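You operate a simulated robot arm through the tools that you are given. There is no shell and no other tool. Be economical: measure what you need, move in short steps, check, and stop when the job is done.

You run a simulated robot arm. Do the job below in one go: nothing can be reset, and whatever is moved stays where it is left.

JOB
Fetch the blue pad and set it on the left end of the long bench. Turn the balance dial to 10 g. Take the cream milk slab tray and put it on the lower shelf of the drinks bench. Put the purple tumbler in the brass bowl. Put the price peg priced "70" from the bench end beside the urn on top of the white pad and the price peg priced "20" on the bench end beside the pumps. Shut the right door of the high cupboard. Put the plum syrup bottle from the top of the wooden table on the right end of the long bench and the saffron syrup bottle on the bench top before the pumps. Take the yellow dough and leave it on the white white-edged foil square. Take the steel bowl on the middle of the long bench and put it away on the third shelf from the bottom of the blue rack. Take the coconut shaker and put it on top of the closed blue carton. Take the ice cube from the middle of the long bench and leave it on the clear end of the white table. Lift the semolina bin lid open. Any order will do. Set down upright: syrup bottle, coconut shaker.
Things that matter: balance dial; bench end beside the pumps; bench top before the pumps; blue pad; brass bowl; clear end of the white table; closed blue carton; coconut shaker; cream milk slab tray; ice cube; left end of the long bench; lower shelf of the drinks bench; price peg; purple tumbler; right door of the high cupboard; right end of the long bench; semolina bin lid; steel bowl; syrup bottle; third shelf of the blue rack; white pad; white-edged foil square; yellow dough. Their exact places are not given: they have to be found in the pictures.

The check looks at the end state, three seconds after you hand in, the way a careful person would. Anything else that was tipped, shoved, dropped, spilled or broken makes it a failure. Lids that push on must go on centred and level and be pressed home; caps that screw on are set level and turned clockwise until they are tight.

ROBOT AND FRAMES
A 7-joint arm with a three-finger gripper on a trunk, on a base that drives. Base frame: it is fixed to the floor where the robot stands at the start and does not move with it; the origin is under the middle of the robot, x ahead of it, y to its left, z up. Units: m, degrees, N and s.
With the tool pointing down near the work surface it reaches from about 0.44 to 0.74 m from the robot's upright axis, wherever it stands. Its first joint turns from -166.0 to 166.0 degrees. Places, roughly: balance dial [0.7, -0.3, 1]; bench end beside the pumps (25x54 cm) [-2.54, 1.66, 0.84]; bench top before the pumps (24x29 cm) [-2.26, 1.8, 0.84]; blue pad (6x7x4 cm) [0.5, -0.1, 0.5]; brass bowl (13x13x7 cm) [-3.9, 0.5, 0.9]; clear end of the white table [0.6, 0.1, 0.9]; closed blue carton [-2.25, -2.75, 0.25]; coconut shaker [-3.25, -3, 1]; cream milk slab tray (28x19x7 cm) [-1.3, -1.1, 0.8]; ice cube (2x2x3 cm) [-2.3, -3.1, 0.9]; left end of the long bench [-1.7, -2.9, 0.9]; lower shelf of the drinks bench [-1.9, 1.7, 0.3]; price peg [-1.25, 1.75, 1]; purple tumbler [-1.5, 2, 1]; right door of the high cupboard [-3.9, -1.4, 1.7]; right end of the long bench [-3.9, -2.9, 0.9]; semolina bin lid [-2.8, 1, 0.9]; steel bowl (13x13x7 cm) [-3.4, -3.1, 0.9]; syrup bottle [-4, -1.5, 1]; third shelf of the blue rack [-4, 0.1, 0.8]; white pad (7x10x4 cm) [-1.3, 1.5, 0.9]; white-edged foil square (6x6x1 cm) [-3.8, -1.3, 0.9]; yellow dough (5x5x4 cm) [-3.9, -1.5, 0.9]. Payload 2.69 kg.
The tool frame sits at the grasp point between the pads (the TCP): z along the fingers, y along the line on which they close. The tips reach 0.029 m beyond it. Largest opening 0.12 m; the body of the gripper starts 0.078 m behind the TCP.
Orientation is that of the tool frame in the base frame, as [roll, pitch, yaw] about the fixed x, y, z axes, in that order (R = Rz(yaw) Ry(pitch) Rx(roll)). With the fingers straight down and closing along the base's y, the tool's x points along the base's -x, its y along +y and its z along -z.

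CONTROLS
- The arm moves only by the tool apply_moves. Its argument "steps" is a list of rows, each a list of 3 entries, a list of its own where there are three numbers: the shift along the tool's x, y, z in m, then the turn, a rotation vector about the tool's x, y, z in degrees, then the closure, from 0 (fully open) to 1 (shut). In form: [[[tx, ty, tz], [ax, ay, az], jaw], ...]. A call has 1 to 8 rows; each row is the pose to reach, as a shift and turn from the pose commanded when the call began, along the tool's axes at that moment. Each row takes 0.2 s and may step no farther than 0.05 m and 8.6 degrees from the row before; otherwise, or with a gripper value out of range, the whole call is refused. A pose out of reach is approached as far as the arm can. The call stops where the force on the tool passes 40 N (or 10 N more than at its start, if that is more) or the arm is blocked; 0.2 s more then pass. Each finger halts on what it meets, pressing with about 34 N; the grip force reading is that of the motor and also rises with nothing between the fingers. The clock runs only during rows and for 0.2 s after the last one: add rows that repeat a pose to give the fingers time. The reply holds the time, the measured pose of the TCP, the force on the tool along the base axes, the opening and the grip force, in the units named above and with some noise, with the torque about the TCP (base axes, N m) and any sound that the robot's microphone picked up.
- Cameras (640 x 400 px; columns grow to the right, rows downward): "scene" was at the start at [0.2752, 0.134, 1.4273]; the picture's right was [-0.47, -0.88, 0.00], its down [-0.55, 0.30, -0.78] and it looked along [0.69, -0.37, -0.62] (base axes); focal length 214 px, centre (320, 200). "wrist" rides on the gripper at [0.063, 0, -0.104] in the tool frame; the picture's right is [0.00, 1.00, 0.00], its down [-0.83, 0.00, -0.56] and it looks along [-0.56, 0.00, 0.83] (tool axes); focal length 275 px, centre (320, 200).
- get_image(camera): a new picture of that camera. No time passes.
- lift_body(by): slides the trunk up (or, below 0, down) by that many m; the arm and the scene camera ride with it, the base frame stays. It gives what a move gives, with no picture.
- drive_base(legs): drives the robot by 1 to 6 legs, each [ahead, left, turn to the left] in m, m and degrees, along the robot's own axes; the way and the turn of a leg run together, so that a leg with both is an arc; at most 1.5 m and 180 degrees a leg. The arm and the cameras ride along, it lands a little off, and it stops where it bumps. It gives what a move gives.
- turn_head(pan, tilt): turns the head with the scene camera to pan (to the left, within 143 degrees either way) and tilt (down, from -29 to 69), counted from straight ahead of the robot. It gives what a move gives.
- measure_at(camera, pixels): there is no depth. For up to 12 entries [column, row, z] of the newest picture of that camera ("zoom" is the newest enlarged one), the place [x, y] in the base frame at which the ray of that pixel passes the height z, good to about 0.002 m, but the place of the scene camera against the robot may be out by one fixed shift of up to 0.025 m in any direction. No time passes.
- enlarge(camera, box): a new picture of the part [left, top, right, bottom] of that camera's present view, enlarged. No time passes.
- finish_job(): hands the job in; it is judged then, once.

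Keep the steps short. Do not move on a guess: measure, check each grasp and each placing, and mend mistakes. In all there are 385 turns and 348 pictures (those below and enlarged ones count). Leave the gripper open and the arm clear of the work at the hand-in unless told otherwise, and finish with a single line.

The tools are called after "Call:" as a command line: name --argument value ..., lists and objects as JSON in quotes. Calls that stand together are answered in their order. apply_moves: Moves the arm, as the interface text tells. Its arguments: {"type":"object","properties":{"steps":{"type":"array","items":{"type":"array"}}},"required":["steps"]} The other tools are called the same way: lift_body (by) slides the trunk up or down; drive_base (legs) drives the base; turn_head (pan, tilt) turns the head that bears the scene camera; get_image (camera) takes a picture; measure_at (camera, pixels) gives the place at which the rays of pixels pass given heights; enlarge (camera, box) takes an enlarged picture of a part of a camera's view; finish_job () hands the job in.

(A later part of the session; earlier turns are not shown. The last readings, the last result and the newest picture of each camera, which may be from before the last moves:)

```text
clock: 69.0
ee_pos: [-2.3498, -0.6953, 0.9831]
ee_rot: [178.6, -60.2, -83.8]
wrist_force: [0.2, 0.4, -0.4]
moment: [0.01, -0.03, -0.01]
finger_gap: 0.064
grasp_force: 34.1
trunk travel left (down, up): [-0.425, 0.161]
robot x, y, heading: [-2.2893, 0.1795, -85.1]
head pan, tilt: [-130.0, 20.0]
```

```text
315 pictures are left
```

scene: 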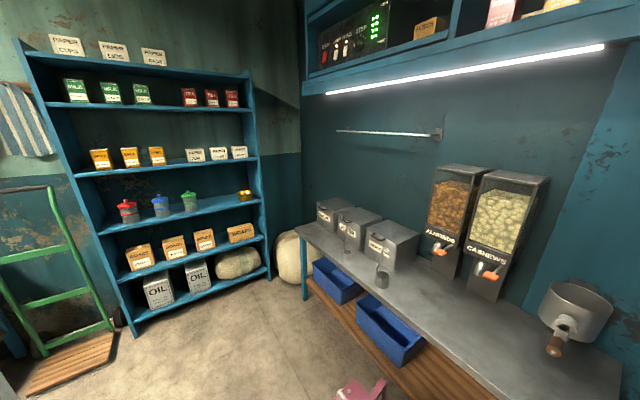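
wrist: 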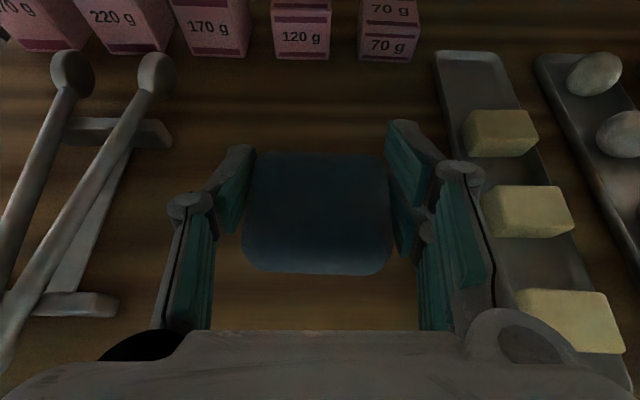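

The room is clear. Drive toward the long bench and look at its left end.

Call:
drive_base --legs '[[0, 0, -5], [1.45, 0.3, 0]]'

Call:
turn_head --pan 15 --tilt 30

Call:
get_image --camera "scene"

Call:
turn_head --pan -40 --tilt 30

Call:
get_image --camera "scene"

```text
clock: 76.9
ee_pos: [-2.0756, -2.1453, 0.9845]
ee_rot: [178.6, -60.1, -86.9]
wrist_force: [-1.0, -0.1, -0.1]
moment: [0.04, -0.01, -0.02]
finger_gap: 0.0642
grasp_force: 33.7
trunk travel left (down, up): [-0.425, 0.161]
robot x, y, heading: [-1.9661, -1.2747, -88.2]
head pan, tilt: [-130.0, 20.0]
```

```text
clock: 79.2
ee_pos: [-2.0756, -2.1441, 0.9843]
ee_rot: [178.6, -60.3, -87.0]
wrist_force: [0.5, 0.6, -0.8]
moment: [0.0, 0.01, -0.01]
finger_gap: 0.0639
grasp_force: 33.9
trunk travel left (down, up): [-0.425, 0.161]
robot x, y, heading: [-1.9692, -1.2756, -88.1]
head pan, tilt: [15.0, 30.0]
```

```text
314 pictures are left
```

scene: 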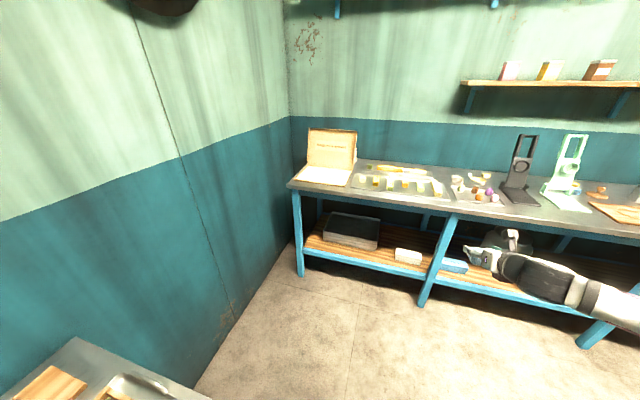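

```text
clock: 80.4
ee_pos: [-2.075, -2.1453, 0.9844]
ee_rot: [178.6, -60.2, -86.9]
wrist_force: [0.1, 0.2, -0.7]
moment: [0.03, -0.02, 0.05]
finger_gap: 0.064
grasp_force: 34.1
trunk travel left (down, up): [-0.425, 0.161]
robot x, y, heading: [-1.9696, -1.2751, -88.2]
head pan, tilt: [-40.0, 30.0]
```

```text
313 pictures are left
```

scene: 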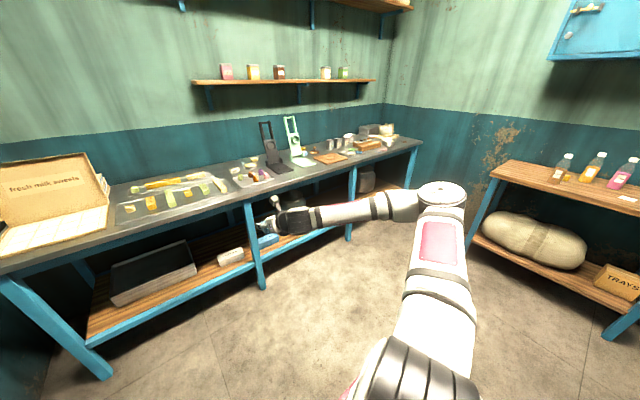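

Call:
turn_head --pan 10 --tilt 30

Call:
enlarge --camera "scene" --box '[260, 110, 480, 240]'

Call:
enlarge --camera "scene" --box '[430, 110, 640, 240]'

```text
clock: 81.6
ee_pos: [-2.0762, -2.1457, 0.9854]
ee_rot: [178.7, -60.3, -86.9]
wrist_force: [-0.3, -0.4, -0.5]
moment: [-0.01, -0.01, 0.02]
finger_gap: 0.0639
grasp_force: 34.5
trunk travel left (down, up): [-0.425, 0.161]
robot x, y, heading: [-1.9671, -1.2752, -88.2]
head pan, tilt: [10.0, 30.0]
```

```text
2.91 times, centred on (370, 175) of scene
```

zoom: 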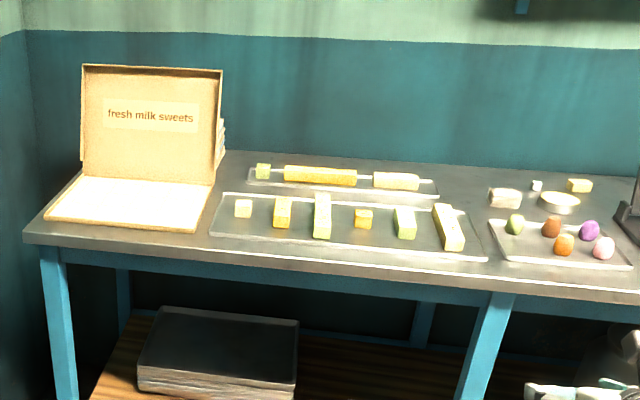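

```text
3.05 times, centred on (535, 175) of scene
```

zoom: 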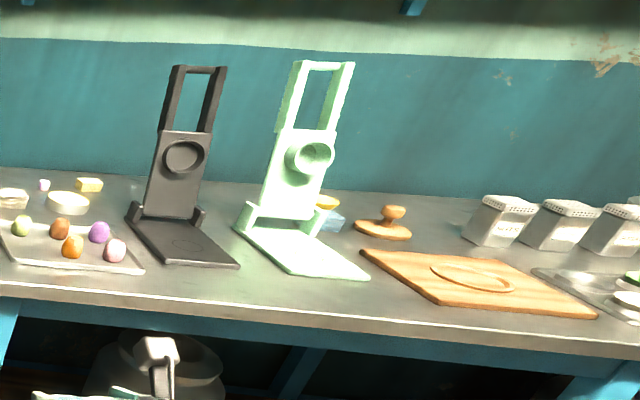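

Call:
enlarge --camera "scene" --box '[260, 110, 480, 240]'

Call:
measure_at --camera "zoom" --pixels '[[25, 240, 0.9], [195, 232, 0.9], [222, 155, 0.9], [210, 236, 0.9], [487, 262, 0.9], [250, 183, 0.9], [437, 196, 0.9], [488, 222, 0.9], [537, 188, 0.9], [640, 300, 0.9], [560, 205, 0.9], [460, 190, 0.9]]'

```text
2.91 times, centred on (370, 175) of scene
```

zoom: 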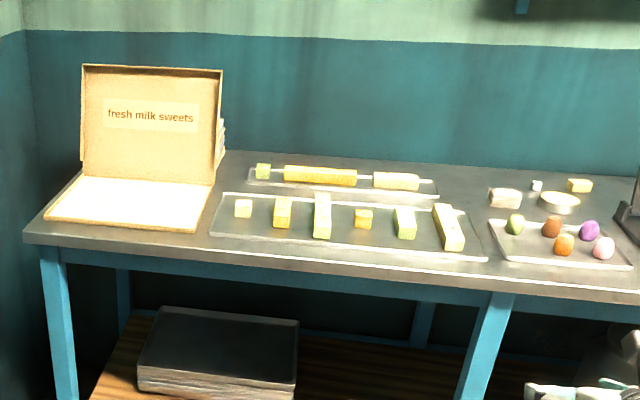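

```text
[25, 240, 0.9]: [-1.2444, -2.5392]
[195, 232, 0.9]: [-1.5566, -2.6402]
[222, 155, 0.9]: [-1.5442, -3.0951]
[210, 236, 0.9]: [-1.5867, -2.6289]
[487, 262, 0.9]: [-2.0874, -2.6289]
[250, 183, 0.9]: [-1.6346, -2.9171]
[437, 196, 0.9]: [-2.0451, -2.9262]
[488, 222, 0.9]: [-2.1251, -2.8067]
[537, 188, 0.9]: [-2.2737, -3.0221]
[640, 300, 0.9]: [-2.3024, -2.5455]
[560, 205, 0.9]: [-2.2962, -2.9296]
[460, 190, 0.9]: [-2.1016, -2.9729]
```

Bench front edge y≈-2.54; the left end carries a carton and two trays. Get a wrist view from above the front edge.

Call:
lift_body --by 0.12

Call:
drive_base --legs '[[0.25, 0.37, -1.8]]'

Call:
get_image --camera "wrist"

Call:
turn_head --pan 5 --tilt 38

Call:
get_image --camera "scene"

```text
clock: 83.1
ee_pos: [-2.0761, -2.1456, 1.1032]
ee_rot: [178.6, -60.2, -87.0]
wrist_force: [0.2, 0.2, 0.2]
moment: [-0.01, -0.01, -0.04]
finger_gap: 0.0641
grasp_force: 33.8
trunk travel left (down, up): [-0.545, 0.041]
robot x, y, heading: [-1.9683, -1.2761, -87.8]
head pan, tilt: [10.0, 30.0]
```

```text
clock: 85.5
ee_pos: [-1.8454, -2.314, 1.103]
ee_rot: [178.6, -60.0, -89.8]
wrist_force: [0.4, -0.8, -0.5]
moment: [-0.02, 0.04, 0.0]
finger_gap: 0.0637
grasp_force: 34.0
trunk travel left (down, up): [-0.545, 0.041]
robot x, y, heading: [-1.698, -1.4483, -90.9]
head pan, tilt: [10.0, 30.0]
stopped in leg 1: the robot was blocked; the commanded pose is now the measured one
```

```text
309 pictures are left
```

wrist: 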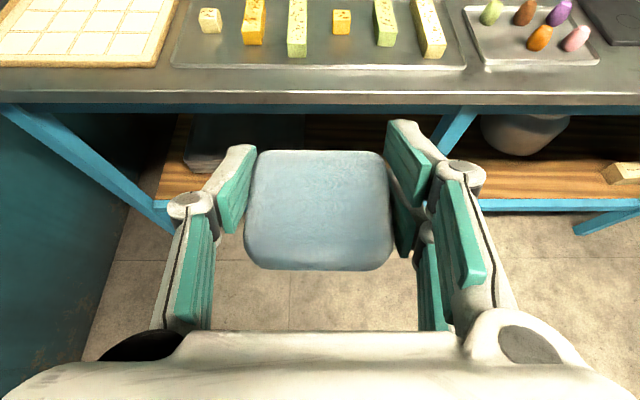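

```text
clock: 86.2
ee_pos: [-1.8439, -2.3132, 1.1038]
ee_rot: [178.6, -60.1, -89.7]
wrist_force: [0.5, -0.1, -0.5]
moment: [0.03, -0.01, -0.01]
finger_gap: 0.0641
grasp_force: 34.1
trunk travel left (down, up): [-0.545, 0.041]
robot x, y, heading: [-1.6958, -1.4492, -90.9]
head pan, tilt: [5.0, 38.0]
```

```text
308 pictures are left
```

scene: 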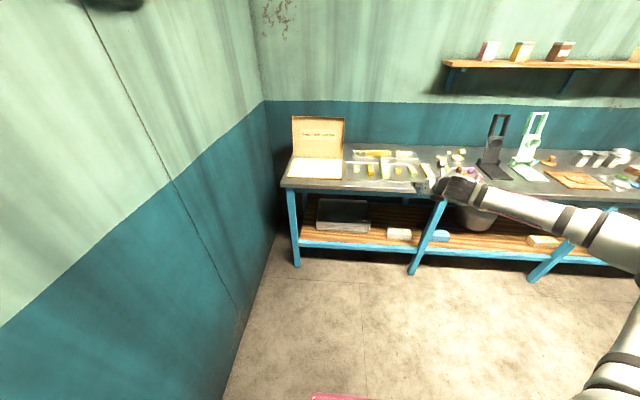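

The base bumped, likely the milk table at my left. Check it.

Call:
turn_head --pan 100 --tilt 45

Call:
get_image --camera "scene"

Call:
measure_at --camera "wrist" --pixels '[[172, 67, 0.9], [465, 69, 0.9], [300, 105, 0.88], [300, 90, 0.9], [0, 65, 0.9], [160, 65, 0.9], [420, 92, 0.9]]'

```text
clock: 88.0
ee_pos: [-1.8442, -2.3136, 1.1044]
ee_rot: [178.5, -60.2, -89.8]
wrist_force: [0.4, -0.7, -0.2]
moment: [0.0, -0.01, 0.01]
finger_gap: 0.0639
grasp_force: 33.9
trunk travel left (down, up): [-0.545, 0.041]
robot x, y, heading: [-1.6968, -1.4498, -90.7]
head pan, tilt: [100.0, 45.0]
```

```text
307 pictures are left
```

scene: 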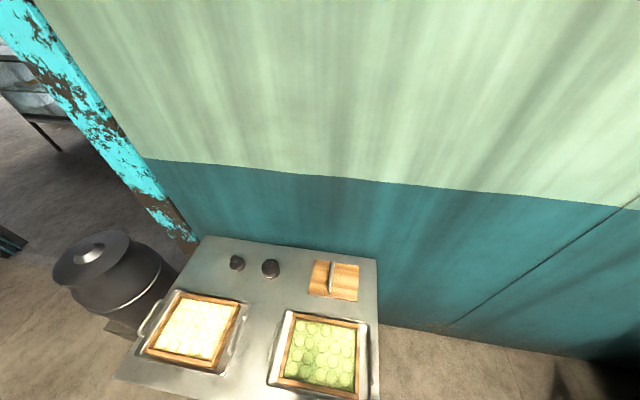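

```text
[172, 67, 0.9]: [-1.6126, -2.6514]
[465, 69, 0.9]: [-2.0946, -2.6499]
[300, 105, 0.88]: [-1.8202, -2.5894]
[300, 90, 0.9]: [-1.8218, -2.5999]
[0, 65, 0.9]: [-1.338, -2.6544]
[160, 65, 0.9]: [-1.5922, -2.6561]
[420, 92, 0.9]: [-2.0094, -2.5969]
```

Only a ~5 cm strip in front of the tray. Move forward for a wider view of the bench behind the trays.

Call:
drive_base --legs '[[0, -0.1, 0.9], [0.45, 0, 0]]'

Call:
get_image --camera "wrist"

```text
clock: 91.4
ee_pos: [-1.9325, -2.761, 1.1045]
ee_rot: [178.5, -60.2, -88.9]
wrist_force: [0.3, 0.2, -0.3]
moment: [0.01, -0.02, -0.01]
finger_gap: 0.064
grasp_force: 33.8
trunk travel left (down, up): [-0.545, 0.041]
robot x, y, heading: [-1.7934, -1.8974, -89.9]
head pan, tilt: [100.0, 45.0]
```

```text
306 pictures are left
```

wrist: 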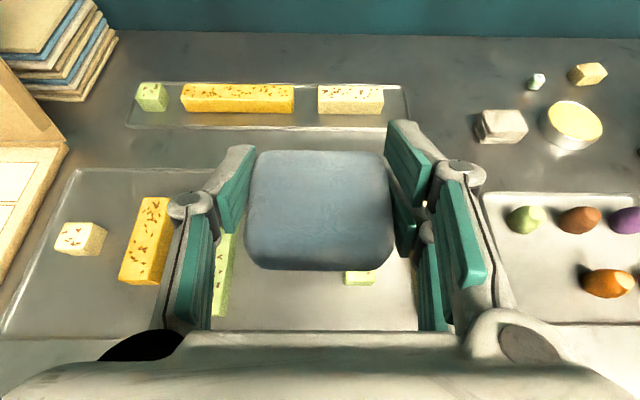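

Call:
measure_at --camera "wrist" --pixels '[[130, 127, 0.9], [408, 128, 0.9], [130, 82, 0.9], [400, 85, 0.9], [300, 35, 0.9], [80, 170, 0.9], [64, 150, 0.9], [108, 60, 0.9], [480, 140, 0.9], [535, 85, 0.9], [487, 195, 0.9], [4, 335, 0.9]]'

```text
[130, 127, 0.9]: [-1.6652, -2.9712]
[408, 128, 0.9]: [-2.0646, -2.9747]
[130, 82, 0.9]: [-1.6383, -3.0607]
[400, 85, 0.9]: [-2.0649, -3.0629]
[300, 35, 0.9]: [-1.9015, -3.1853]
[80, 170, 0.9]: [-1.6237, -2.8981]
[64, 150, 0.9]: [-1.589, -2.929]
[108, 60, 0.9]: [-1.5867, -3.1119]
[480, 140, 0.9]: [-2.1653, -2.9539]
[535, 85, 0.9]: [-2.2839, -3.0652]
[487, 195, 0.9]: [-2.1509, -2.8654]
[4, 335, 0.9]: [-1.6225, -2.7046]
```

Bench top is really z≈0.86; between the two trays there is an 8 cm gap (y -2.92…-3.01) right at x≈-1.72. Drive so the pad is above the gap.

Call:
drive_base --legs '[[0, 0.21, -1.0], [0.2, 0, 0]]'

Call:
get_image --camera "wrist"

```text
clock: 93.0
ee_pos: [-1.7703, -2.7778, 1.1021]
ee_rot: [178.5, -60.0, -85.8]
wrist_force: [-0.4, -0.2, -0.6]
moment: [-0.01, 0.04, 0.0]
finger_gap: 0.064
grasp_force: 33.5
trunk travel left (down, up): [-0.545, 0.041]
robot x, y, heading: [-1.6852, -1.9009, -86.9]
head pan, tilt: [100.0, 45.0]
stopped in leg 1: the robot was blocked; the commanded pose is now the measured one
```

```text
305 pictures are left
```

wrist: 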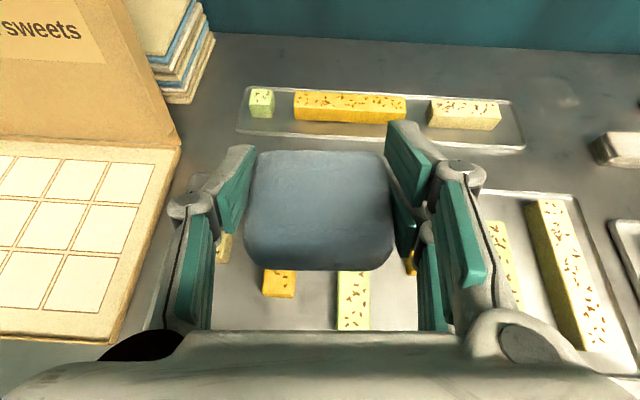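

Call:
drive_base --legs '[[0.18, -0.06, 0], [0, 0, -3.5]]'

Call:
get_image --camera "wrist"

```text
clock: 95.0
ee_pos: [-1.8675, -2.9549, 1.1042]
ee_rot: [178.7, -60.1, -88.9]
wrist_force: [-0.8, 0.0, -0.4]
moment: [0.01, 0.01, -0.03]
finger_gap: 0.0641
grasp_force: 33.9
trunk travel left (down, up): [-0.545, 0.041]
robot x, y, heading: [-1.7335, -2.088, -89.7]
head pan, tilt: [100.0, 45.0]
```

```text
304 pictures are left
```

wrist: 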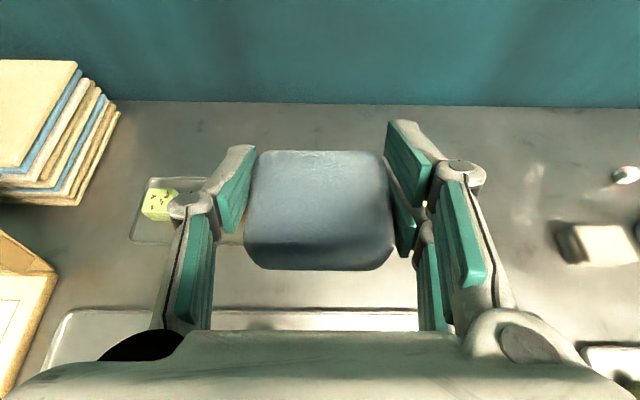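

Call:
measure_at --camera "wrist" --pixels '[[131, 242, 0.86], [147, 178, 0.86], [310, 308, 0.86], [75, 312, 0.86], [117, 103, 0.86]]'

Call:
drive_base --legs '[[0, 0.13, -1]]'

Call:
get_image --camera "wrist"

```text
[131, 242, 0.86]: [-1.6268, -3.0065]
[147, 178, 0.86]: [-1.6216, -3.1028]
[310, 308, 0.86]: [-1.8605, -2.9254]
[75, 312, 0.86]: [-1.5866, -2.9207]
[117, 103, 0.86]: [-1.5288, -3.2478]
```

```text
clock: 96.2
ee_pos: [-1.7506, -2.9547, 1.1028]
ee_rot: [178.6, -60.1, -89.6]
wrist_force: [0.0, -0.6, 0.0]
moment: [0.0, 0.0, -0.03]
finger_gap: 0.0641
grasp_force: 34.2
trunk travel left (down, up): [-0.545, 0.041]
robot x, y, heading: [-1.6033, -2.0879, -90.5]
head pan, tilt: [100.0, 45.0]
```

```text
303 pictures are left
```

wrist: 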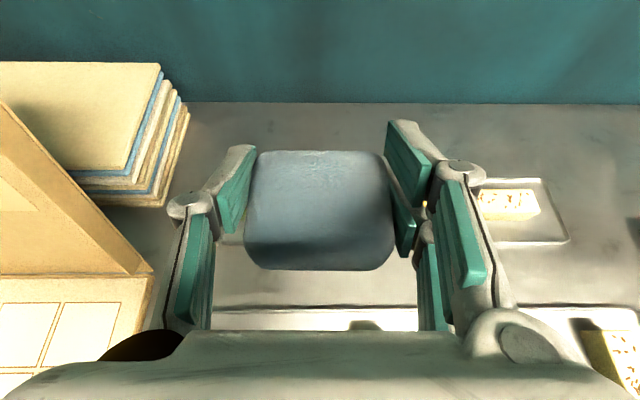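

Call:
measure_at --camera "wrist" --pixels '[[318, 268, 1.065], [318, 268, 1.075], [318, 151, 1.105], [318, 151, 1.11], [247, 230, 1.085], [393, 230, 1.085], [0, 385, 0.86]]'

```text
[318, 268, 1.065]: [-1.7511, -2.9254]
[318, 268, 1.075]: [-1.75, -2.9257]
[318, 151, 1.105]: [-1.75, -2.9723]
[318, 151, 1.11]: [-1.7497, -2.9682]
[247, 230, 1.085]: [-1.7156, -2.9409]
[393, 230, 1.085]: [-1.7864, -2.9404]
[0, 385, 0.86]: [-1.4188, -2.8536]
```

Move forward 1.3 cm, then lower the trunk close to the bench.

Call:
apply_moves --steps '[[[0.0065, 0, 0.0113], [0, 0, 0], 1]]'

Call:
lift_body --by -0.17

Call:
get_image --camera "wrist"

```text
clock: 96.6
ee_pos: [-1.7516, -2.9667, 1.1028]
ee_rot: [178.6, -60.2, -89.6]
wrist_force: [0.5, 0.6, -0.7]
moment: [-0.03, 0.0, 0.02]
finger_gap: 0.0639
grasp_force: 34.0
trunk travel left (down, up): [-0.545, 0.041]
robot x, y, heading: [-1.6001, -2.0892, -90.5]
head pan, tilt: [100.0, 45.0]
```

```text
clock: 98.6
ee_pos: [-1.7517, -2.966, 0.9327]
ee_rot: [178.6, -60.1, -89.5]
wrist_force: [-0.6, 0.0, 0.0]
moment: [-0.04, 0.02, 0.02]
finger_gap: 0.064
grasp_force: 33.6
trunk travel left (down, up): [-0.375, 0.211]
robot x, y, heading: [-1.6018, -2.0917, -90.5]
head pan, tilt: [100.0, 45.0]
```

```text
302 pictures are left
```

wrist: 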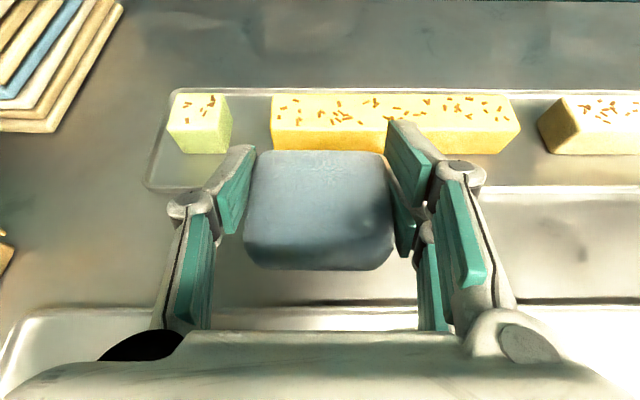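

Call:
apply_moves --steps '[[[-0.013, 0, 0.0075], [0, 0, 0], 1], [[-0.022, 0, 0.0125], [0, 0, 0], 1], [[-0.026, 0, 0.015], [0, 0, 0], 1], [[-0.03, 0, 0.0175], [0, 0, 0], 1]]'

Call:
get_image --camera "wrist"

```text
clock: 99.6
ee_pos: [-1.7508, -2.9683, 0.8982]
ee_rot: [178.6, -60.1, -89.6]
wrist_force: [0.2, 0.6, -0.2]
moment: [0.02, 0.01, -0.03]
finger_gap: 0.0638
grasp_force: 34.2
trunk travel left (down, up): [-0.375, 0.211]
robot x, y, heading: [-1.6027, -2.0916, -90.7]
head pan, tilt: [100.0, 45.0]
```

```text
301 pictures are left
```

wrist: 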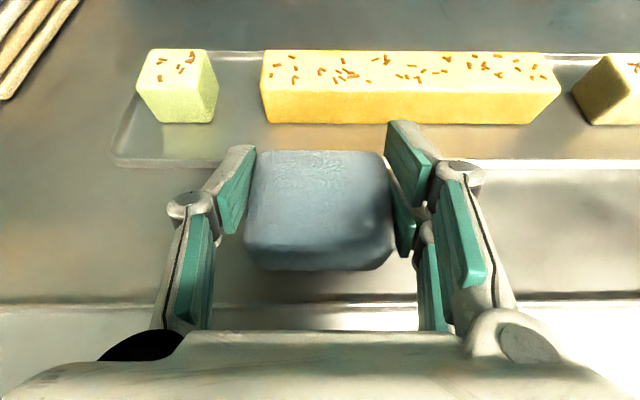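

Call:
apply_moves --steps '[[[-0.0043, 0, 0.0025], [0, 0, 0], 1], [[-0.0087, 0, 0.005], [0, 0, 0], 1], [[-0.0109, 0, 0.0063], [0, 0, 0], 1], [[-0.013, 0, 0.0075], [0, 0, 0], 1], [[-0.0152, 0, 0.0088], [0, 0, 0], 1]]'

Call:
get_image --camera "wrist"

```text
clock: 100.5
ee_pos: [-1.751, -2.9688, 0.8909]
ee_rot: [178.1, -60.9, -89.1]
wrist_force: [-0.4, -0.4, 10.9]
moment: [0.22, -0.16, 0.01]
finger_gap: 0.064
grasp_force: 34.4
trunk travel left (down, up): [-0.375, 0.211]
robot x, y, heading: [-1.6082, -2.0885, -91.0]
head pan, tilt: [100.0, 45.0]
stopped in row 4: the force on the tool passed its limit at 43 N (the readings are from after the stop); the commanded pose is now the measured one
```

```text
300 pictures are left
```

wrist: 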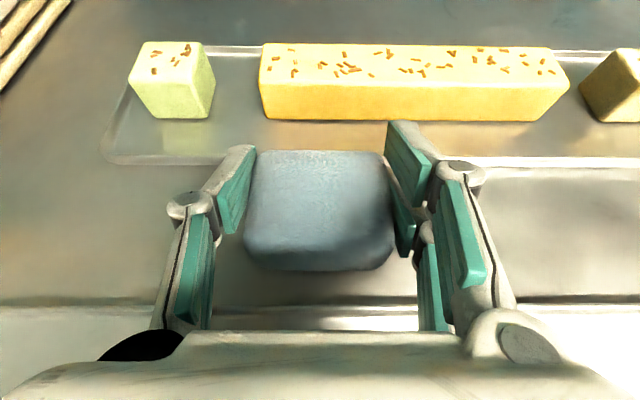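

Contact with the bench. Release and back up.

Call:
apply_moves --steps '[[[0.0, 0, 0], [0, 0, 0], 0.4], [[0.0, 0, 0.0], [0, 0, 0], 0.2], [[0.0, 0, 0.0], [0, 0, 0], 0.15], [[0.02, 0, -0.03], [0, 0, 0], 0.1], [[0.05, 0, -0.06], [0, 0, 0], 0.1]]'

Call:
get_image --camera "wrist"

```text
clock: 101.7
ee_pos: [-1.7497, -2.9416, 0.9621]
ee_rot: [178.2, -60.5, -89.2]
wrist_force: [0.2, -0.1, 0.3]
moment: [0.0, -0.02, 0.02]
finger_gap: 0.108
grasp_force: 0.1
trunk travel left (down, up): [-0.375, 0.211]
robot x, y, heading: [-1.6053, -2.0894, -90.8]
head pan, tilt: [100.0, 45.0]
```

```text
299 pictures are left
```

wrist: 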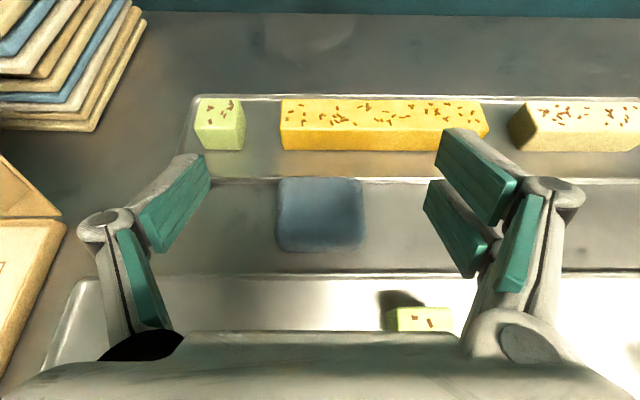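

Pad is flat in the gap. Now look at my base front versus the bench edge to know how near I can stand.

Call:
turn_head --pan 0 --tilt 65

Call:
get_image --camera "scene"

```text
clock: 103.4
ee_pos: [-1.7494, -2.9414, 0.9625]
ee_rot: [178.2, -60.5, -89.2]
wrist_force: [0.2, 0.2, 0.6]
moment: [0.02, -0.01, -0.04]
finger_gap: 0.1081
grasp_force: 0.1
trunk travel left (down, up): [-0.375, 0.211]
robot x, y, heading: [-1.6062, -2.0855, -90.5]
head pan, tilt: [0.0, 65.0]
```

```text
298 pictures are left
```

scene: 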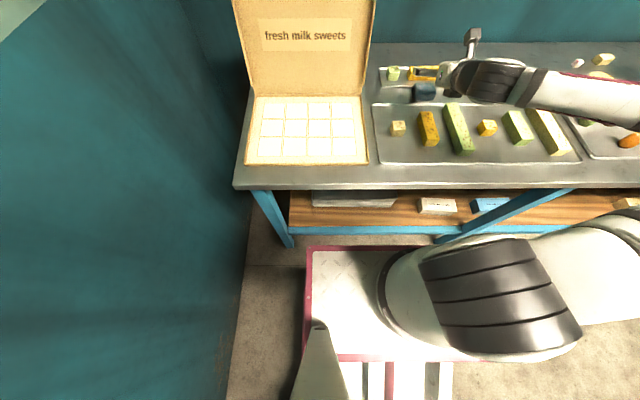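

Call:
measure_at --camera "scene" --pixels '[[350, 247, 0.3], [350, 247, 0.4], [350, 230, 0.25], [275, 245, 0], [310, 247, 0.3], [430, 240, 0.25], [490, 205, 0.25], [436, 205, 0.3]]'

```text
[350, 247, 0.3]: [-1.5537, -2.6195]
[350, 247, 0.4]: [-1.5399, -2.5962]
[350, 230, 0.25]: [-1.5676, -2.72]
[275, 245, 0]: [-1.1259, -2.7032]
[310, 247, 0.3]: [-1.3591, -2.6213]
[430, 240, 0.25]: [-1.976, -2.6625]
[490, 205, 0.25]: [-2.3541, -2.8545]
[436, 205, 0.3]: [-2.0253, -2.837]
```

Back off, raise, and strafe right along the bench to view the middle.

Call:
lift_body --by 0.15

Call:
drive_base --legs '[[-0.4, 0, 0], [0, -0.7, 0]]'

Call:
turn_head --pan 0 --tilt 42

Call:
get_image --camera "scene"

Call:
turn_head --pan -45 --tilt 35

Call:
get_image --camera "scene"

```text
clock: 105.2
ee_pos: [-1.7514, -2.9407, 1.1125]
ee_rot: [178.2, -60.6, -89.2]
wrist_force: [0.3, -0.4, 0.3]
moment: [0.04, -0.07, -0.03]
finger_gap: 0.108
grasp_force: 0.1
trunk travel left (down, up): [-0.525, 0.061]
robot x, y, heading: [-1.6022, -2.0884, -90.7]
head pan, tilt: [0.0, 65.0]
```

```text
clock: 106.3
ee_pos: [-1.7589, -2.8857, 1.1139]
ee_rot: [178.0, -60.7, -89.5]
wrist_force: [-0.5, -0.8, -0.2]
moment: [0.04, 0.0, 0.02]
finger_gap: 0.1079
grasp_force: 0.2
trunk travel left (down, up): [-0.525, 0.061]
robot x, y, heading: [-1.6037, -2.0353, -91.0]
head pan, tilt: [0.0, 65.0]
stopped in leg 1: the robot was blocked; the commanded pose is now the measured one
```

```text
clock: 107.2
ee_pos: [-1.7582, -2.8852, 1.1129]
ee_rot: [178.2, -60.7, -89.5]
wrist_force: [0.0, -0.2, 0.3]
moment: [-0.01, 0.0, 0.01]
finger_gap: 0.1081
grasp_force: 0.0
trunk travel left (down, up): [-0.525, 0.061]
robot x, y, heading: [-1.6077, -2.0378, -90.8]
head pan, tilt: [0.0, 42.0]
```

```text
297 pictures are left
```

scene: 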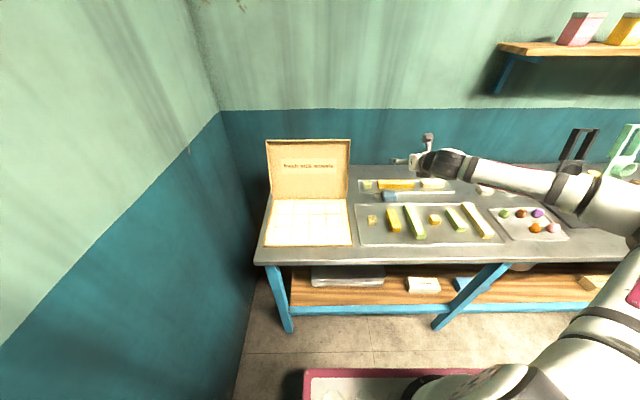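

```text
clock: 108.3
ee_pos: [-1.759, -2.886, 1.1152]
ee_rot: [178.1, -60.7, -89.6]
wrist_force: [-0.8, 0.2, 0.6]
moment: [0.0, 0.02, 0.01]
finger_gap: 0.1079
grasp_force: 0.1
trunk travel left (down, up): [-0.525, 0.061]
robot x, y, heading: [-1.6096, -2.0368, -91.3]
head pan, tilt: [-45.0, 35.0]
```

```text
296 pictures are left
```

scene: 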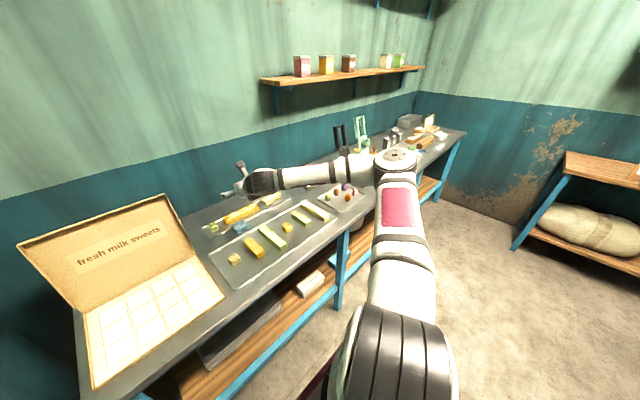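

Call:
drive_base --legs '[[0, -0.3, 0], [-0.35, -0.1, 0], [0, -0.5, 0]]'

Call:
turn_head --pan -15 --tilt 35

Call:
get_image --camera "scene"

Call:
get_image --camera "wrist"

```text
clock: 114.9
ee_pos: [-2.6519, -2.5131, 1.114]
ee_rot: [178.2, -60.7, -89.4]
wrist_force: [-0.4, 0.6, -0.4]
moment: [0.0, -0.02, 0.0]
finger_gap: 0.1081
grasp_force: 0.2
trunk travel left (down, up): [-0.525, 0.061]
robot x, y, heading: [-2.5015, -1.6639, -90.8]
head pan, tilt: [-45.0, 35.0]
```

```text
clock: 115.8
ee_pos: [-2.6522, -2.5132, 1.1142]
ee_rot: [178.1, -60.7, -89.3]
wrist_force: [-0.2, -1.0, -0.9]
moment: [-0.01, 0.0, 0.0]
finger_gap: 0.108
grasp_force: 0.1
trunk travel left (down, up): [-0.525, 0.061]
robot x, y, heading: [-2.5019, -1.6595, -90.7]
head pan, tilt: [-15.0, 35.0]
```

```text
295 pictures are left
```

scene: 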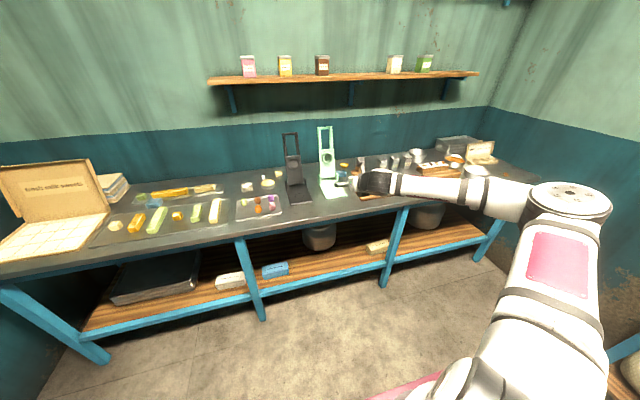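

```text
294 pictures are left
```

wrist: 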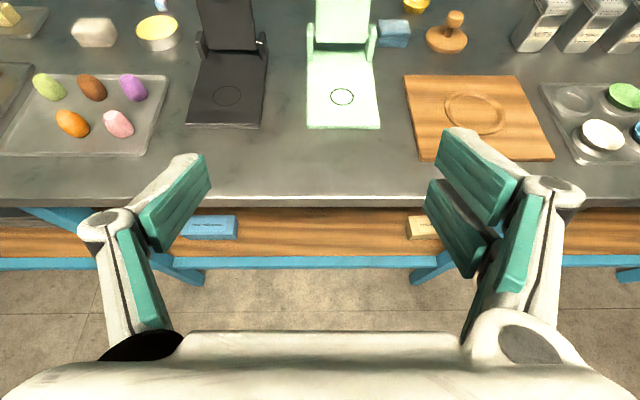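

Call:
enlarge --camera "wrist" --box '[380, 0, 640, 160]'

Call:
enlarge --camera "scene" --box '[330, 120, 530, 220]'

Call:
enlarge --camera "scene" --box '[190, 230, 330, 320]'

```text
2.46 times, centred on (510, 80) of wrist
```

zoom: 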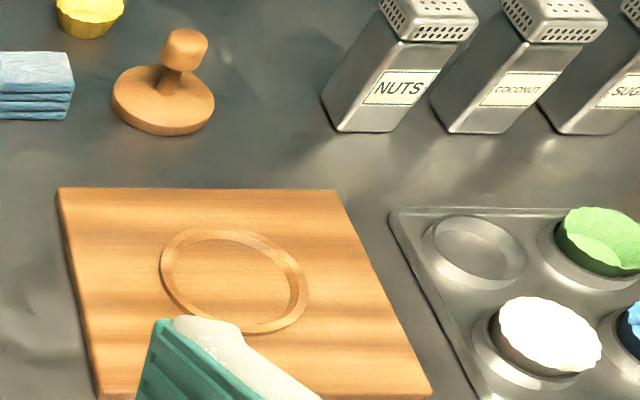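

```text
3.20 times, centred on (430, 170) of scene
```

zoom: 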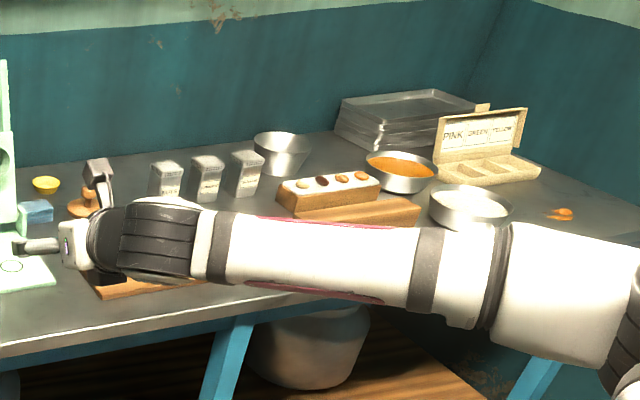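

```text
4.44 times, centred on (260, 275) of scene
```

zoom: 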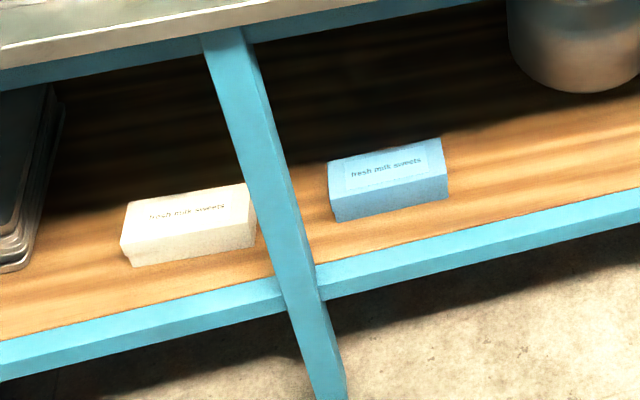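

Middle shaker is COCONUT. Strafe right to it.

Call:
drive_base --legs '[[0, -0.6, 0]]'

Call:
get_image --camera "wrist"

```text
clock: 119.2
ee_pos: [-3.2456, -2.5047, 1.115]
ee_rot: [178.2, -60.8, -89.1]
wrist_force: [-0.7, 0.4, 0.6]
moment: [-0.01, 0.03, 0.0]
finger_gap: 0.108
grasp_force: 0.1
trunk travel left (down, up): [-0.525, 0.061]
robot x, y, heading: [-3.0974, -1.6501, -90.6]
head pan, tilt: [-15.0, 35.0]
```

```text
290 pictures are left
```

wrist: 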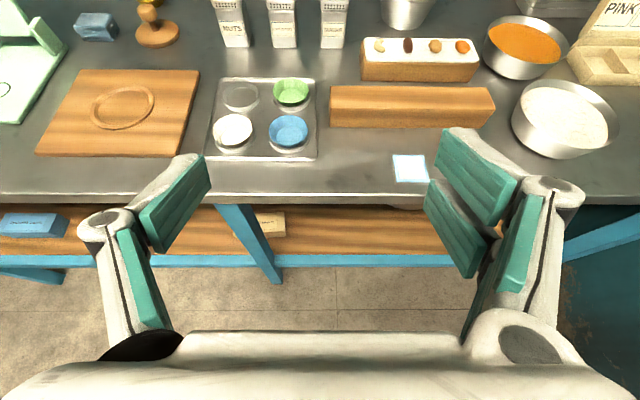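

Call:
measure_at --camera "wrist" --pixels '[[271, 48, 0.86], [297, 48, 0.86], [321, 48, 0.86], [345, 48, 0.86], [222, 48, 0.86], [249, 48, 0.86], [268, 12, 0.98], [297, 12, 0.98], [300, 190, 0.86], [405, 28, 0.86]]'

```text
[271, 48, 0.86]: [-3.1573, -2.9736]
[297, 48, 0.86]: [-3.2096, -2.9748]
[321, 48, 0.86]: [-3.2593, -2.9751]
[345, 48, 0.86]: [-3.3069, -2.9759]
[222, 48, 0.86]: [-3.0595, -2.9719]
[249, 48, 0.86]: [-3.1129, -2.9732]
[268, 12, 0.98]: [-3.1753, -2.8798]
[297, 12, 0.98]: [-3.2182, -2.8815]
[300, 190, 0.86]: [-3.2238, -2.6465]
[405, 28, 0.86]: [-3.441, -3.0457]
```

Coconut shaker centre ≈ (-3.183,-3.0), 5 cm wide, 4.8 cm gaps. Drive to it and narrow the jaws to 8 cm.

Call:
drive_base --legs '[[0, 0.062, -0.5], [0.38, 0, 0]]'

Call:
apply_moves --steps '[[[0, 0, 0], [0, 0, 0], 0.33]]'

Call:
get_image --camera "wrist"

```text
clock: 122.2
ee_pos: [-3.2002, -2.8843, 1.1134]
ee_rot: [178.1, -60.7, -89.5]
wrist_force: [-0.2, 0.8, 0.4]
moment: [0.01, 0.06, 0.0]
finger_gap: 0.1085
grasp_force: 0.0
trunk travel left (down, up): [-0.525, 0.061]
robot x, y, heading: [-3.044, -2.035, -91.2]
head pan, tilt: [-15.0, 35.0]
```

```text
clock: 122.6
ee_pos: [-3.2006, -2.8852, 1.1138]
ee_rot: [178.0, -60.7, -89.5]
wrist_force: [0.1, 0.4, -0.3]
moment: [0.0, 0.01, 0.02]
finger_gap: 0.0806
grasp_force: 0.1
trunk travel left (down, up): [-0.525, 0.061]
robot x, y, heading: [-3.0447, -2.0348, -91.0]
head pan, tilt: [-15.0, 35.0]
```

```text
289 pictures are left
```

wrist: 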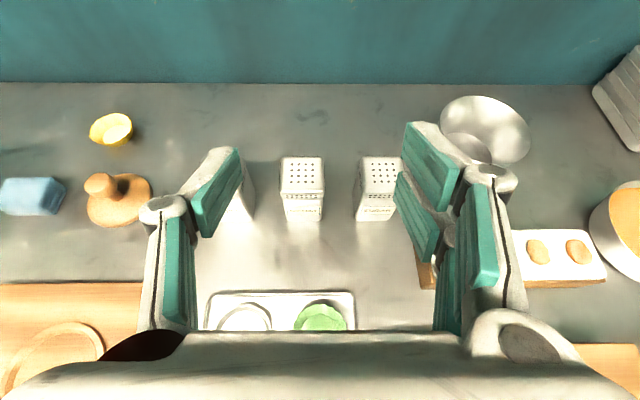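

Call:
measure_at --camera "wrist" --pixels '[[303, 175, 0.94], [303, 175, 0.96], [303, 175, 0.98], [303, 175, 1.0], [286, 220, 0.86], [322, 220, 0.86], [355, 218, 0.86], [255, 200, 0.86], [390, 218, 0.86]]'

```text
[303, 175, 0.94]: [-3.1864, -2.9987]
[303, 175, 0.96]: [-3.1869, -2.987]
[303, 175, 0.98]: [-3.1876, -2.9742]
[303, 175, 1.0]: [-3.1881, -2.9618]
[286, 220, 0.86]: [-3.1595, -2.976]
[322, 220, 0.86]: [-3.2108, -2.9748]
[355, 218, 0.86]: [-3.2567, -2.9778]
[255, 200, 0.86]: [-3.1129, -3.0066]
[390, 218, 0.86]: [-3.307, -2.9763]
```

Shaker top ≈0.94. Lower the trunk and then slide in along the tool axis.

Call:
lift_body --by -0.138

Call:
apply_moves --steps '[[[0, -0.0145, 0], [0, 0, 0], 0.33], [[0, -0.0145, 0.03], [0, 0, 0], 0.33], [[0, -0.0145, 0.05], [0, 0, 0], 0.33]]'

Call:
get_image --camera "wrist"

```text
clock: 124.2
ee_pos: [-3.2004, -2.8836, 0.9758]
ee_rot: [178.1, -60.7, -89.5]
wrist_force: [0.5, 0.3, 0.0]
moment: [0.03, -0.02, -0.02]
finger_gap: 0.0804
grasp_force: 0.0
trunk travel left (down, up): [-0.387, 0.199]
robot x, y, heading: [-3.0445, -2.0356, -91.4]
head pan, tilt: [-15.0, 35.0]
```

```text
clock: 125.0
ee_pos: [-3.1882, -2.9274, 0.9505]
ee_rot: [178.1, -60.7, -89.5]
wrist_force: [-1.3, 0.0, 0.5]
moment: [0.05, -0.03, 0.0]
finger_gap: 0.0804
grasp_force: 0.0
trunk travel left (down, up): [-0.387, 0.199]
robot x, y, heading: [-3.0465, -2.0336, -91.3]
head pan, tilt: [-15.0, 35.0]
```

```text
288 pictures are left
```

wrist: 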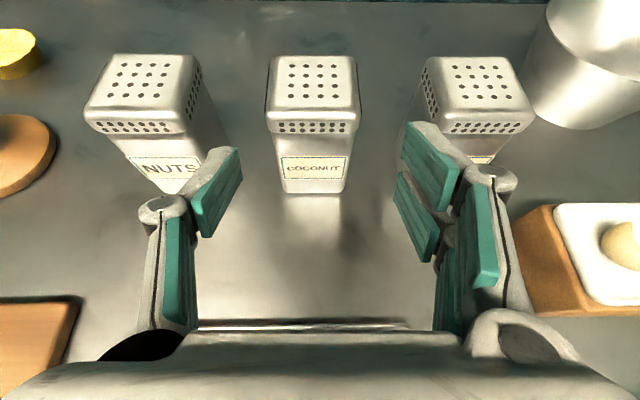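

Call:
apply_moves --steps '[[[0, 0.001, 0.03], [0, 0, 0], 0.33], [[0, 0.001, 0.06], [0, 0, 0], 0.33], [[0, 0.001, 0.08], [0, 0, 0], 0.33]]'

Call:
get_image --camera "wrist"

```text
clock: 125.8
ee_pos: [-3.1917, -2.9973, 0.9107]
ee_rot: [178.0, -60.6, -89.5]
wrist_force: [-0.5, 0.9, 0.2]
moment: [0.03, -0.01, 0.01]
finger_gap: 0.0805
grasp_force: 0.1
trunk travel left (down, up): [-0.387, 0.199]
robot x, y, heading: [-3.0471, -2.0309, -91.0]
head pan, tilt: [-15.0, 35.0]
```

```text
287 pictures are left
```

wrist: 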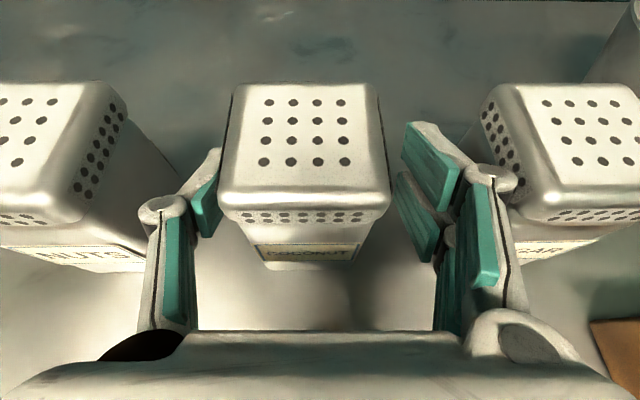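

Call:
apply_moves --steps '[[[0, -0.004, 0], [0, 0, 0], 0.5], [[0, -0.004, 0], [0, 0, 0], 1], [[0, -0.004, 0], [0, 0, 0], 1]]'

Call:
apply_moves --steps '[[[0.03, 0, -0.017], [0, 0, 0], 1], [[0.06, 0, -0.035], [0, 0, 0], 1], [[0.09, 0, -0.052], [0, 0, 0], 1]]'

Call:
get_image --camera "wrist"

```text
clock: 126.7
ee_pos: [-3.1865, -2.9967, 0.9124]
ee_rot: [178.1, -60.7, -89.6]
wrist_force: [1.4, -0.4, 1.1]
moment: [-0.11, -0.13, 0.04]
finger_gap: 0.0498
grasp_force: 33.8
trunk travel left (down, up): [-0.387, 0.199]
robot x, y, heading: [-3.0461, -2.0358, -91.4]
head pan, tilt: [-15.0, 35.0]
```

```text
clock: 127.5
ee_pos: [-3.1845, -2.9951, 1.0131]
ee_rot: [178.1, -60.7, -89.6]
wrist_force: [-0.3, -0.3, -2.1]
moment: [-0.02, -0.03, -0.01]
finger_gap: 0.0494
grasp_force: 34.6
trunk travel left (down, up): [-0.387, 0.199]
robot x, y, heading: [-3.0445, -2.0318, -91.4]
head pan, tilt: [-15.0, 35.0]
```

```text
286 pictures are left
```

wrist: 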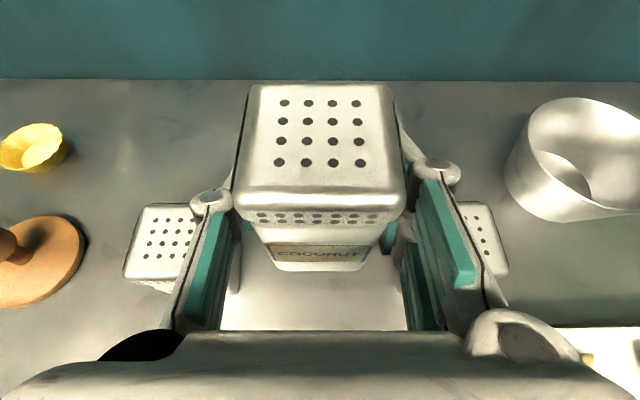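

Shaker held (base 5.2 cm below the TCP). Retreat, strafe to the blue carton and lower.

Call:
drive_base --legs '[[-0.65, 0, 1.2], [0, 0.8, 0]]'

Call:
lift_body --by -0.385

Call:
turn_head --pan -5 --tilt 35

Call:
get_image --camera "wrist"

Call:
get_image --camera "scene"

```text
clock: 135.0
ee_pos: [-2.353, -2.3556, 1.0139]
ee_rot: [178.2, -60.7, -88.7]
wrist_force: [-0.5, 0.5, -1.4]
moment: [0.02, 0.06, 0.02]
finger_gap: 0.0491
grasp_force: 34.1
trunk travel left (down, up): [-0.387, 0.199]
robot x, y, heading: [-2.23, -1.3922, -90.3]
head pan, tilt: [-15.0, 35.0]
```

```text
clock: 138.7
ee_pos: [-2.3515, -2.3572, 0.6284]
ee_rot: [178.2, -60.7, -88.8]
wrist_force: [0.4, -0.4, -1.7]
moment: [0.01, 0.01, 0.0]
finger_gap: 0.0494
grasp_force: 34.3
trunk travel left (down, up): [-0.002, 0.584]
robot x, y, heading: [-2.2299, -1.3923, -90.4]
head pan, tilt: [-15.0, 35.0]
```

```text
clock: 139.4
ee_pos: [-2.3509, -2.3555, 0.6297]
ee_rot: [178.2, -60.7, -88.7]
wrist_force: [0.3, -0.6, -1.1]
moment: [0.01, 0.02, -0.03]
finger_gap: 0.0494
grasp_force: 34.2
trunk travel left (down, up): [-0.002, 0.584]
robot x, y, heading: [-2.225, -1.393, -90.1]
head pan, tilt: [-5.0, 35.0]
```

```text
285 pictures are left
```

wrist: 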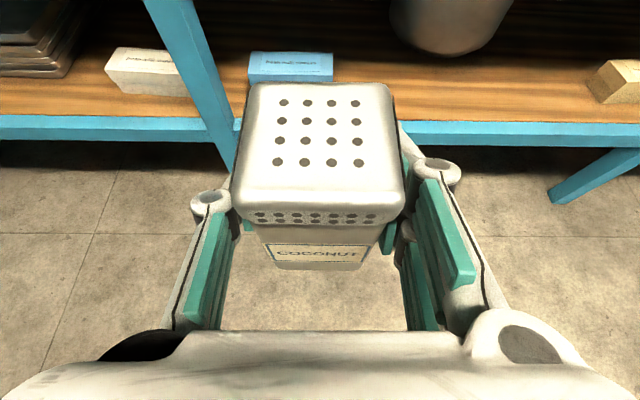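

```text
284 pictures are left
```

scene: 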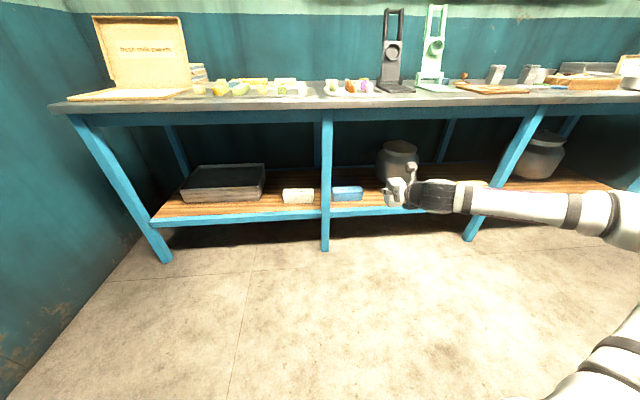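

Call:
enlarge --camera "wrist" --box '[200, 30, 380, 110]'

Call:
measure_at --camera "wrist" --pixels '[[248, 68, 0.25], [333, 68, 0.25], [248, 68, 0.3], [333, 68, 0.3], [290, 52, 0.25], [290, 52, 0.3], [450, 132, 0.2], [450, 120, 0.22]]'

Call:
measure_at --camera "scene" --pixels '[[335, 193, 0.25], [363, 193, 0.25], [347, 186, 0.25], [335, 193, 0.3], [363, 193, 0.3]]'

```text
3.56 times, centred on (290, 70) of wrist
```

zoom: 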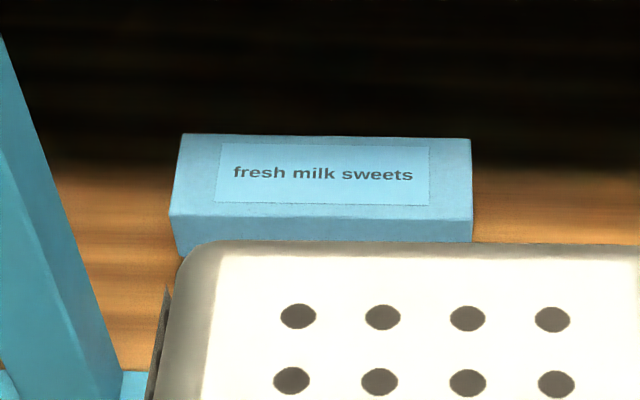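

```text
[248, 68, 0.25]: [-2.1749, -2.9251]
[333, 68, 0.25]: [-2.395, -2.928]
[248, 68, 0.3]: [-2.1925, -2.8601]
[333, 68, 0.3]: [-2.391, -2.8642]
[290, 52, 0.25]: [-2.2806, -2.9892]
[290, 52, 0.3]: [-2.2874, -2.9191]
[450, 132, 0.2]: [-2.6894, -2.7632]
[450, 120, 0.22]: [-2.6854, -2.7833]
```

```text
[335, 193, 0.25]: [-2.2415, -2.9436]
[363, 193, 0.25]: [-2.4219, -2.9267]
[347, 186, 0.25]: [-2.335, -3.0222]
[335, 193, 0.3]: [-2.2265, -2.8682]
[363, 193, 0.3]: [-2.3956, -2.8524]
```

Call:
apply_moves --steps '[[[-0.035, 0, 0.02], [0, 0, 0], 1], [[-0.07, 0, 0.04], [0, 0, 0], 1], [[-0.105, 0, 0.06], [0, 0, 0], 1], [[-0.13, 0, 0.075], [0, 0, 0], 1]]'

Call:
enlarge --camera "wrist" --box '[160, 0, 400, 110]'

```text
clock: 140.4
ee_pos: [-2.3546, -2.3569, 0.4761]
ee_rot: [178.1, -60.6, -88.7]
wrist_force: [0.6, 0.3, -1.1]
moment: [0.0, -0.01, -0.05]
finger_gap: 0.0495
grasp_force: 34.4
trunk travel left (down, up): [-0.002, 0.584]
robot x, y, heading: [-2.2253, -1.3935, -90.4]
head pan, tilt: [-5.0, 35.0]
```

```text
2.67 times, centred on (280, 55) of wrist
```

zoom: 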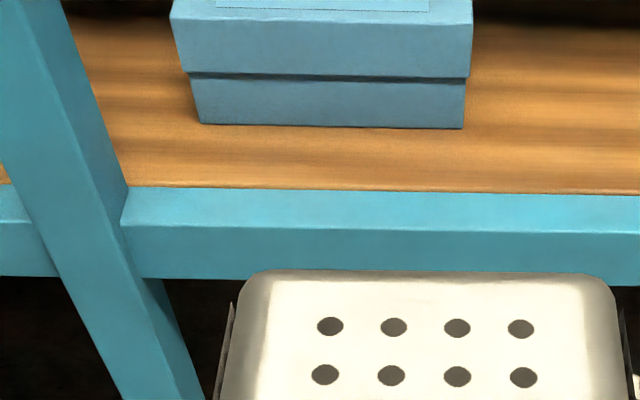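

Call:
measure_at --camera "zoom" --pixels '[[172, 20, 0.25], [172, 20, 0.3], [172, 20, 0.35], [473, 22, 0.3], [473, 22, 0.35], [200, 122, 0.25], [463, 128, 0.25], [200, 122, 0.3], [300, 190, 0.25], [300, 225, 0.25]]'

```text
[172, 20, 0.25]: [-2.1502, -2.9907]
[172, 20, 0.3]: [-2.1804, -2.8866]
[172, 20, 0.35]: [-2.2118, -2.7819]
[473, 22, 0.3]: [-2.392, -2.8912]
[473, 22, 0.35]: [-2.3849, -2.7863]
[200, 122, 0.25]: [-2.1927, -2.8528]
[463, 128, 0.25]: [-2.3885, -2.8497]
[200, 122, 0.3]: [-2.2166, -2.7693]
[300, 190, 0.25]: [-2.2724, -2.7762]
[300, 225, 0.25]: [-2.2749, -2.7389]
```

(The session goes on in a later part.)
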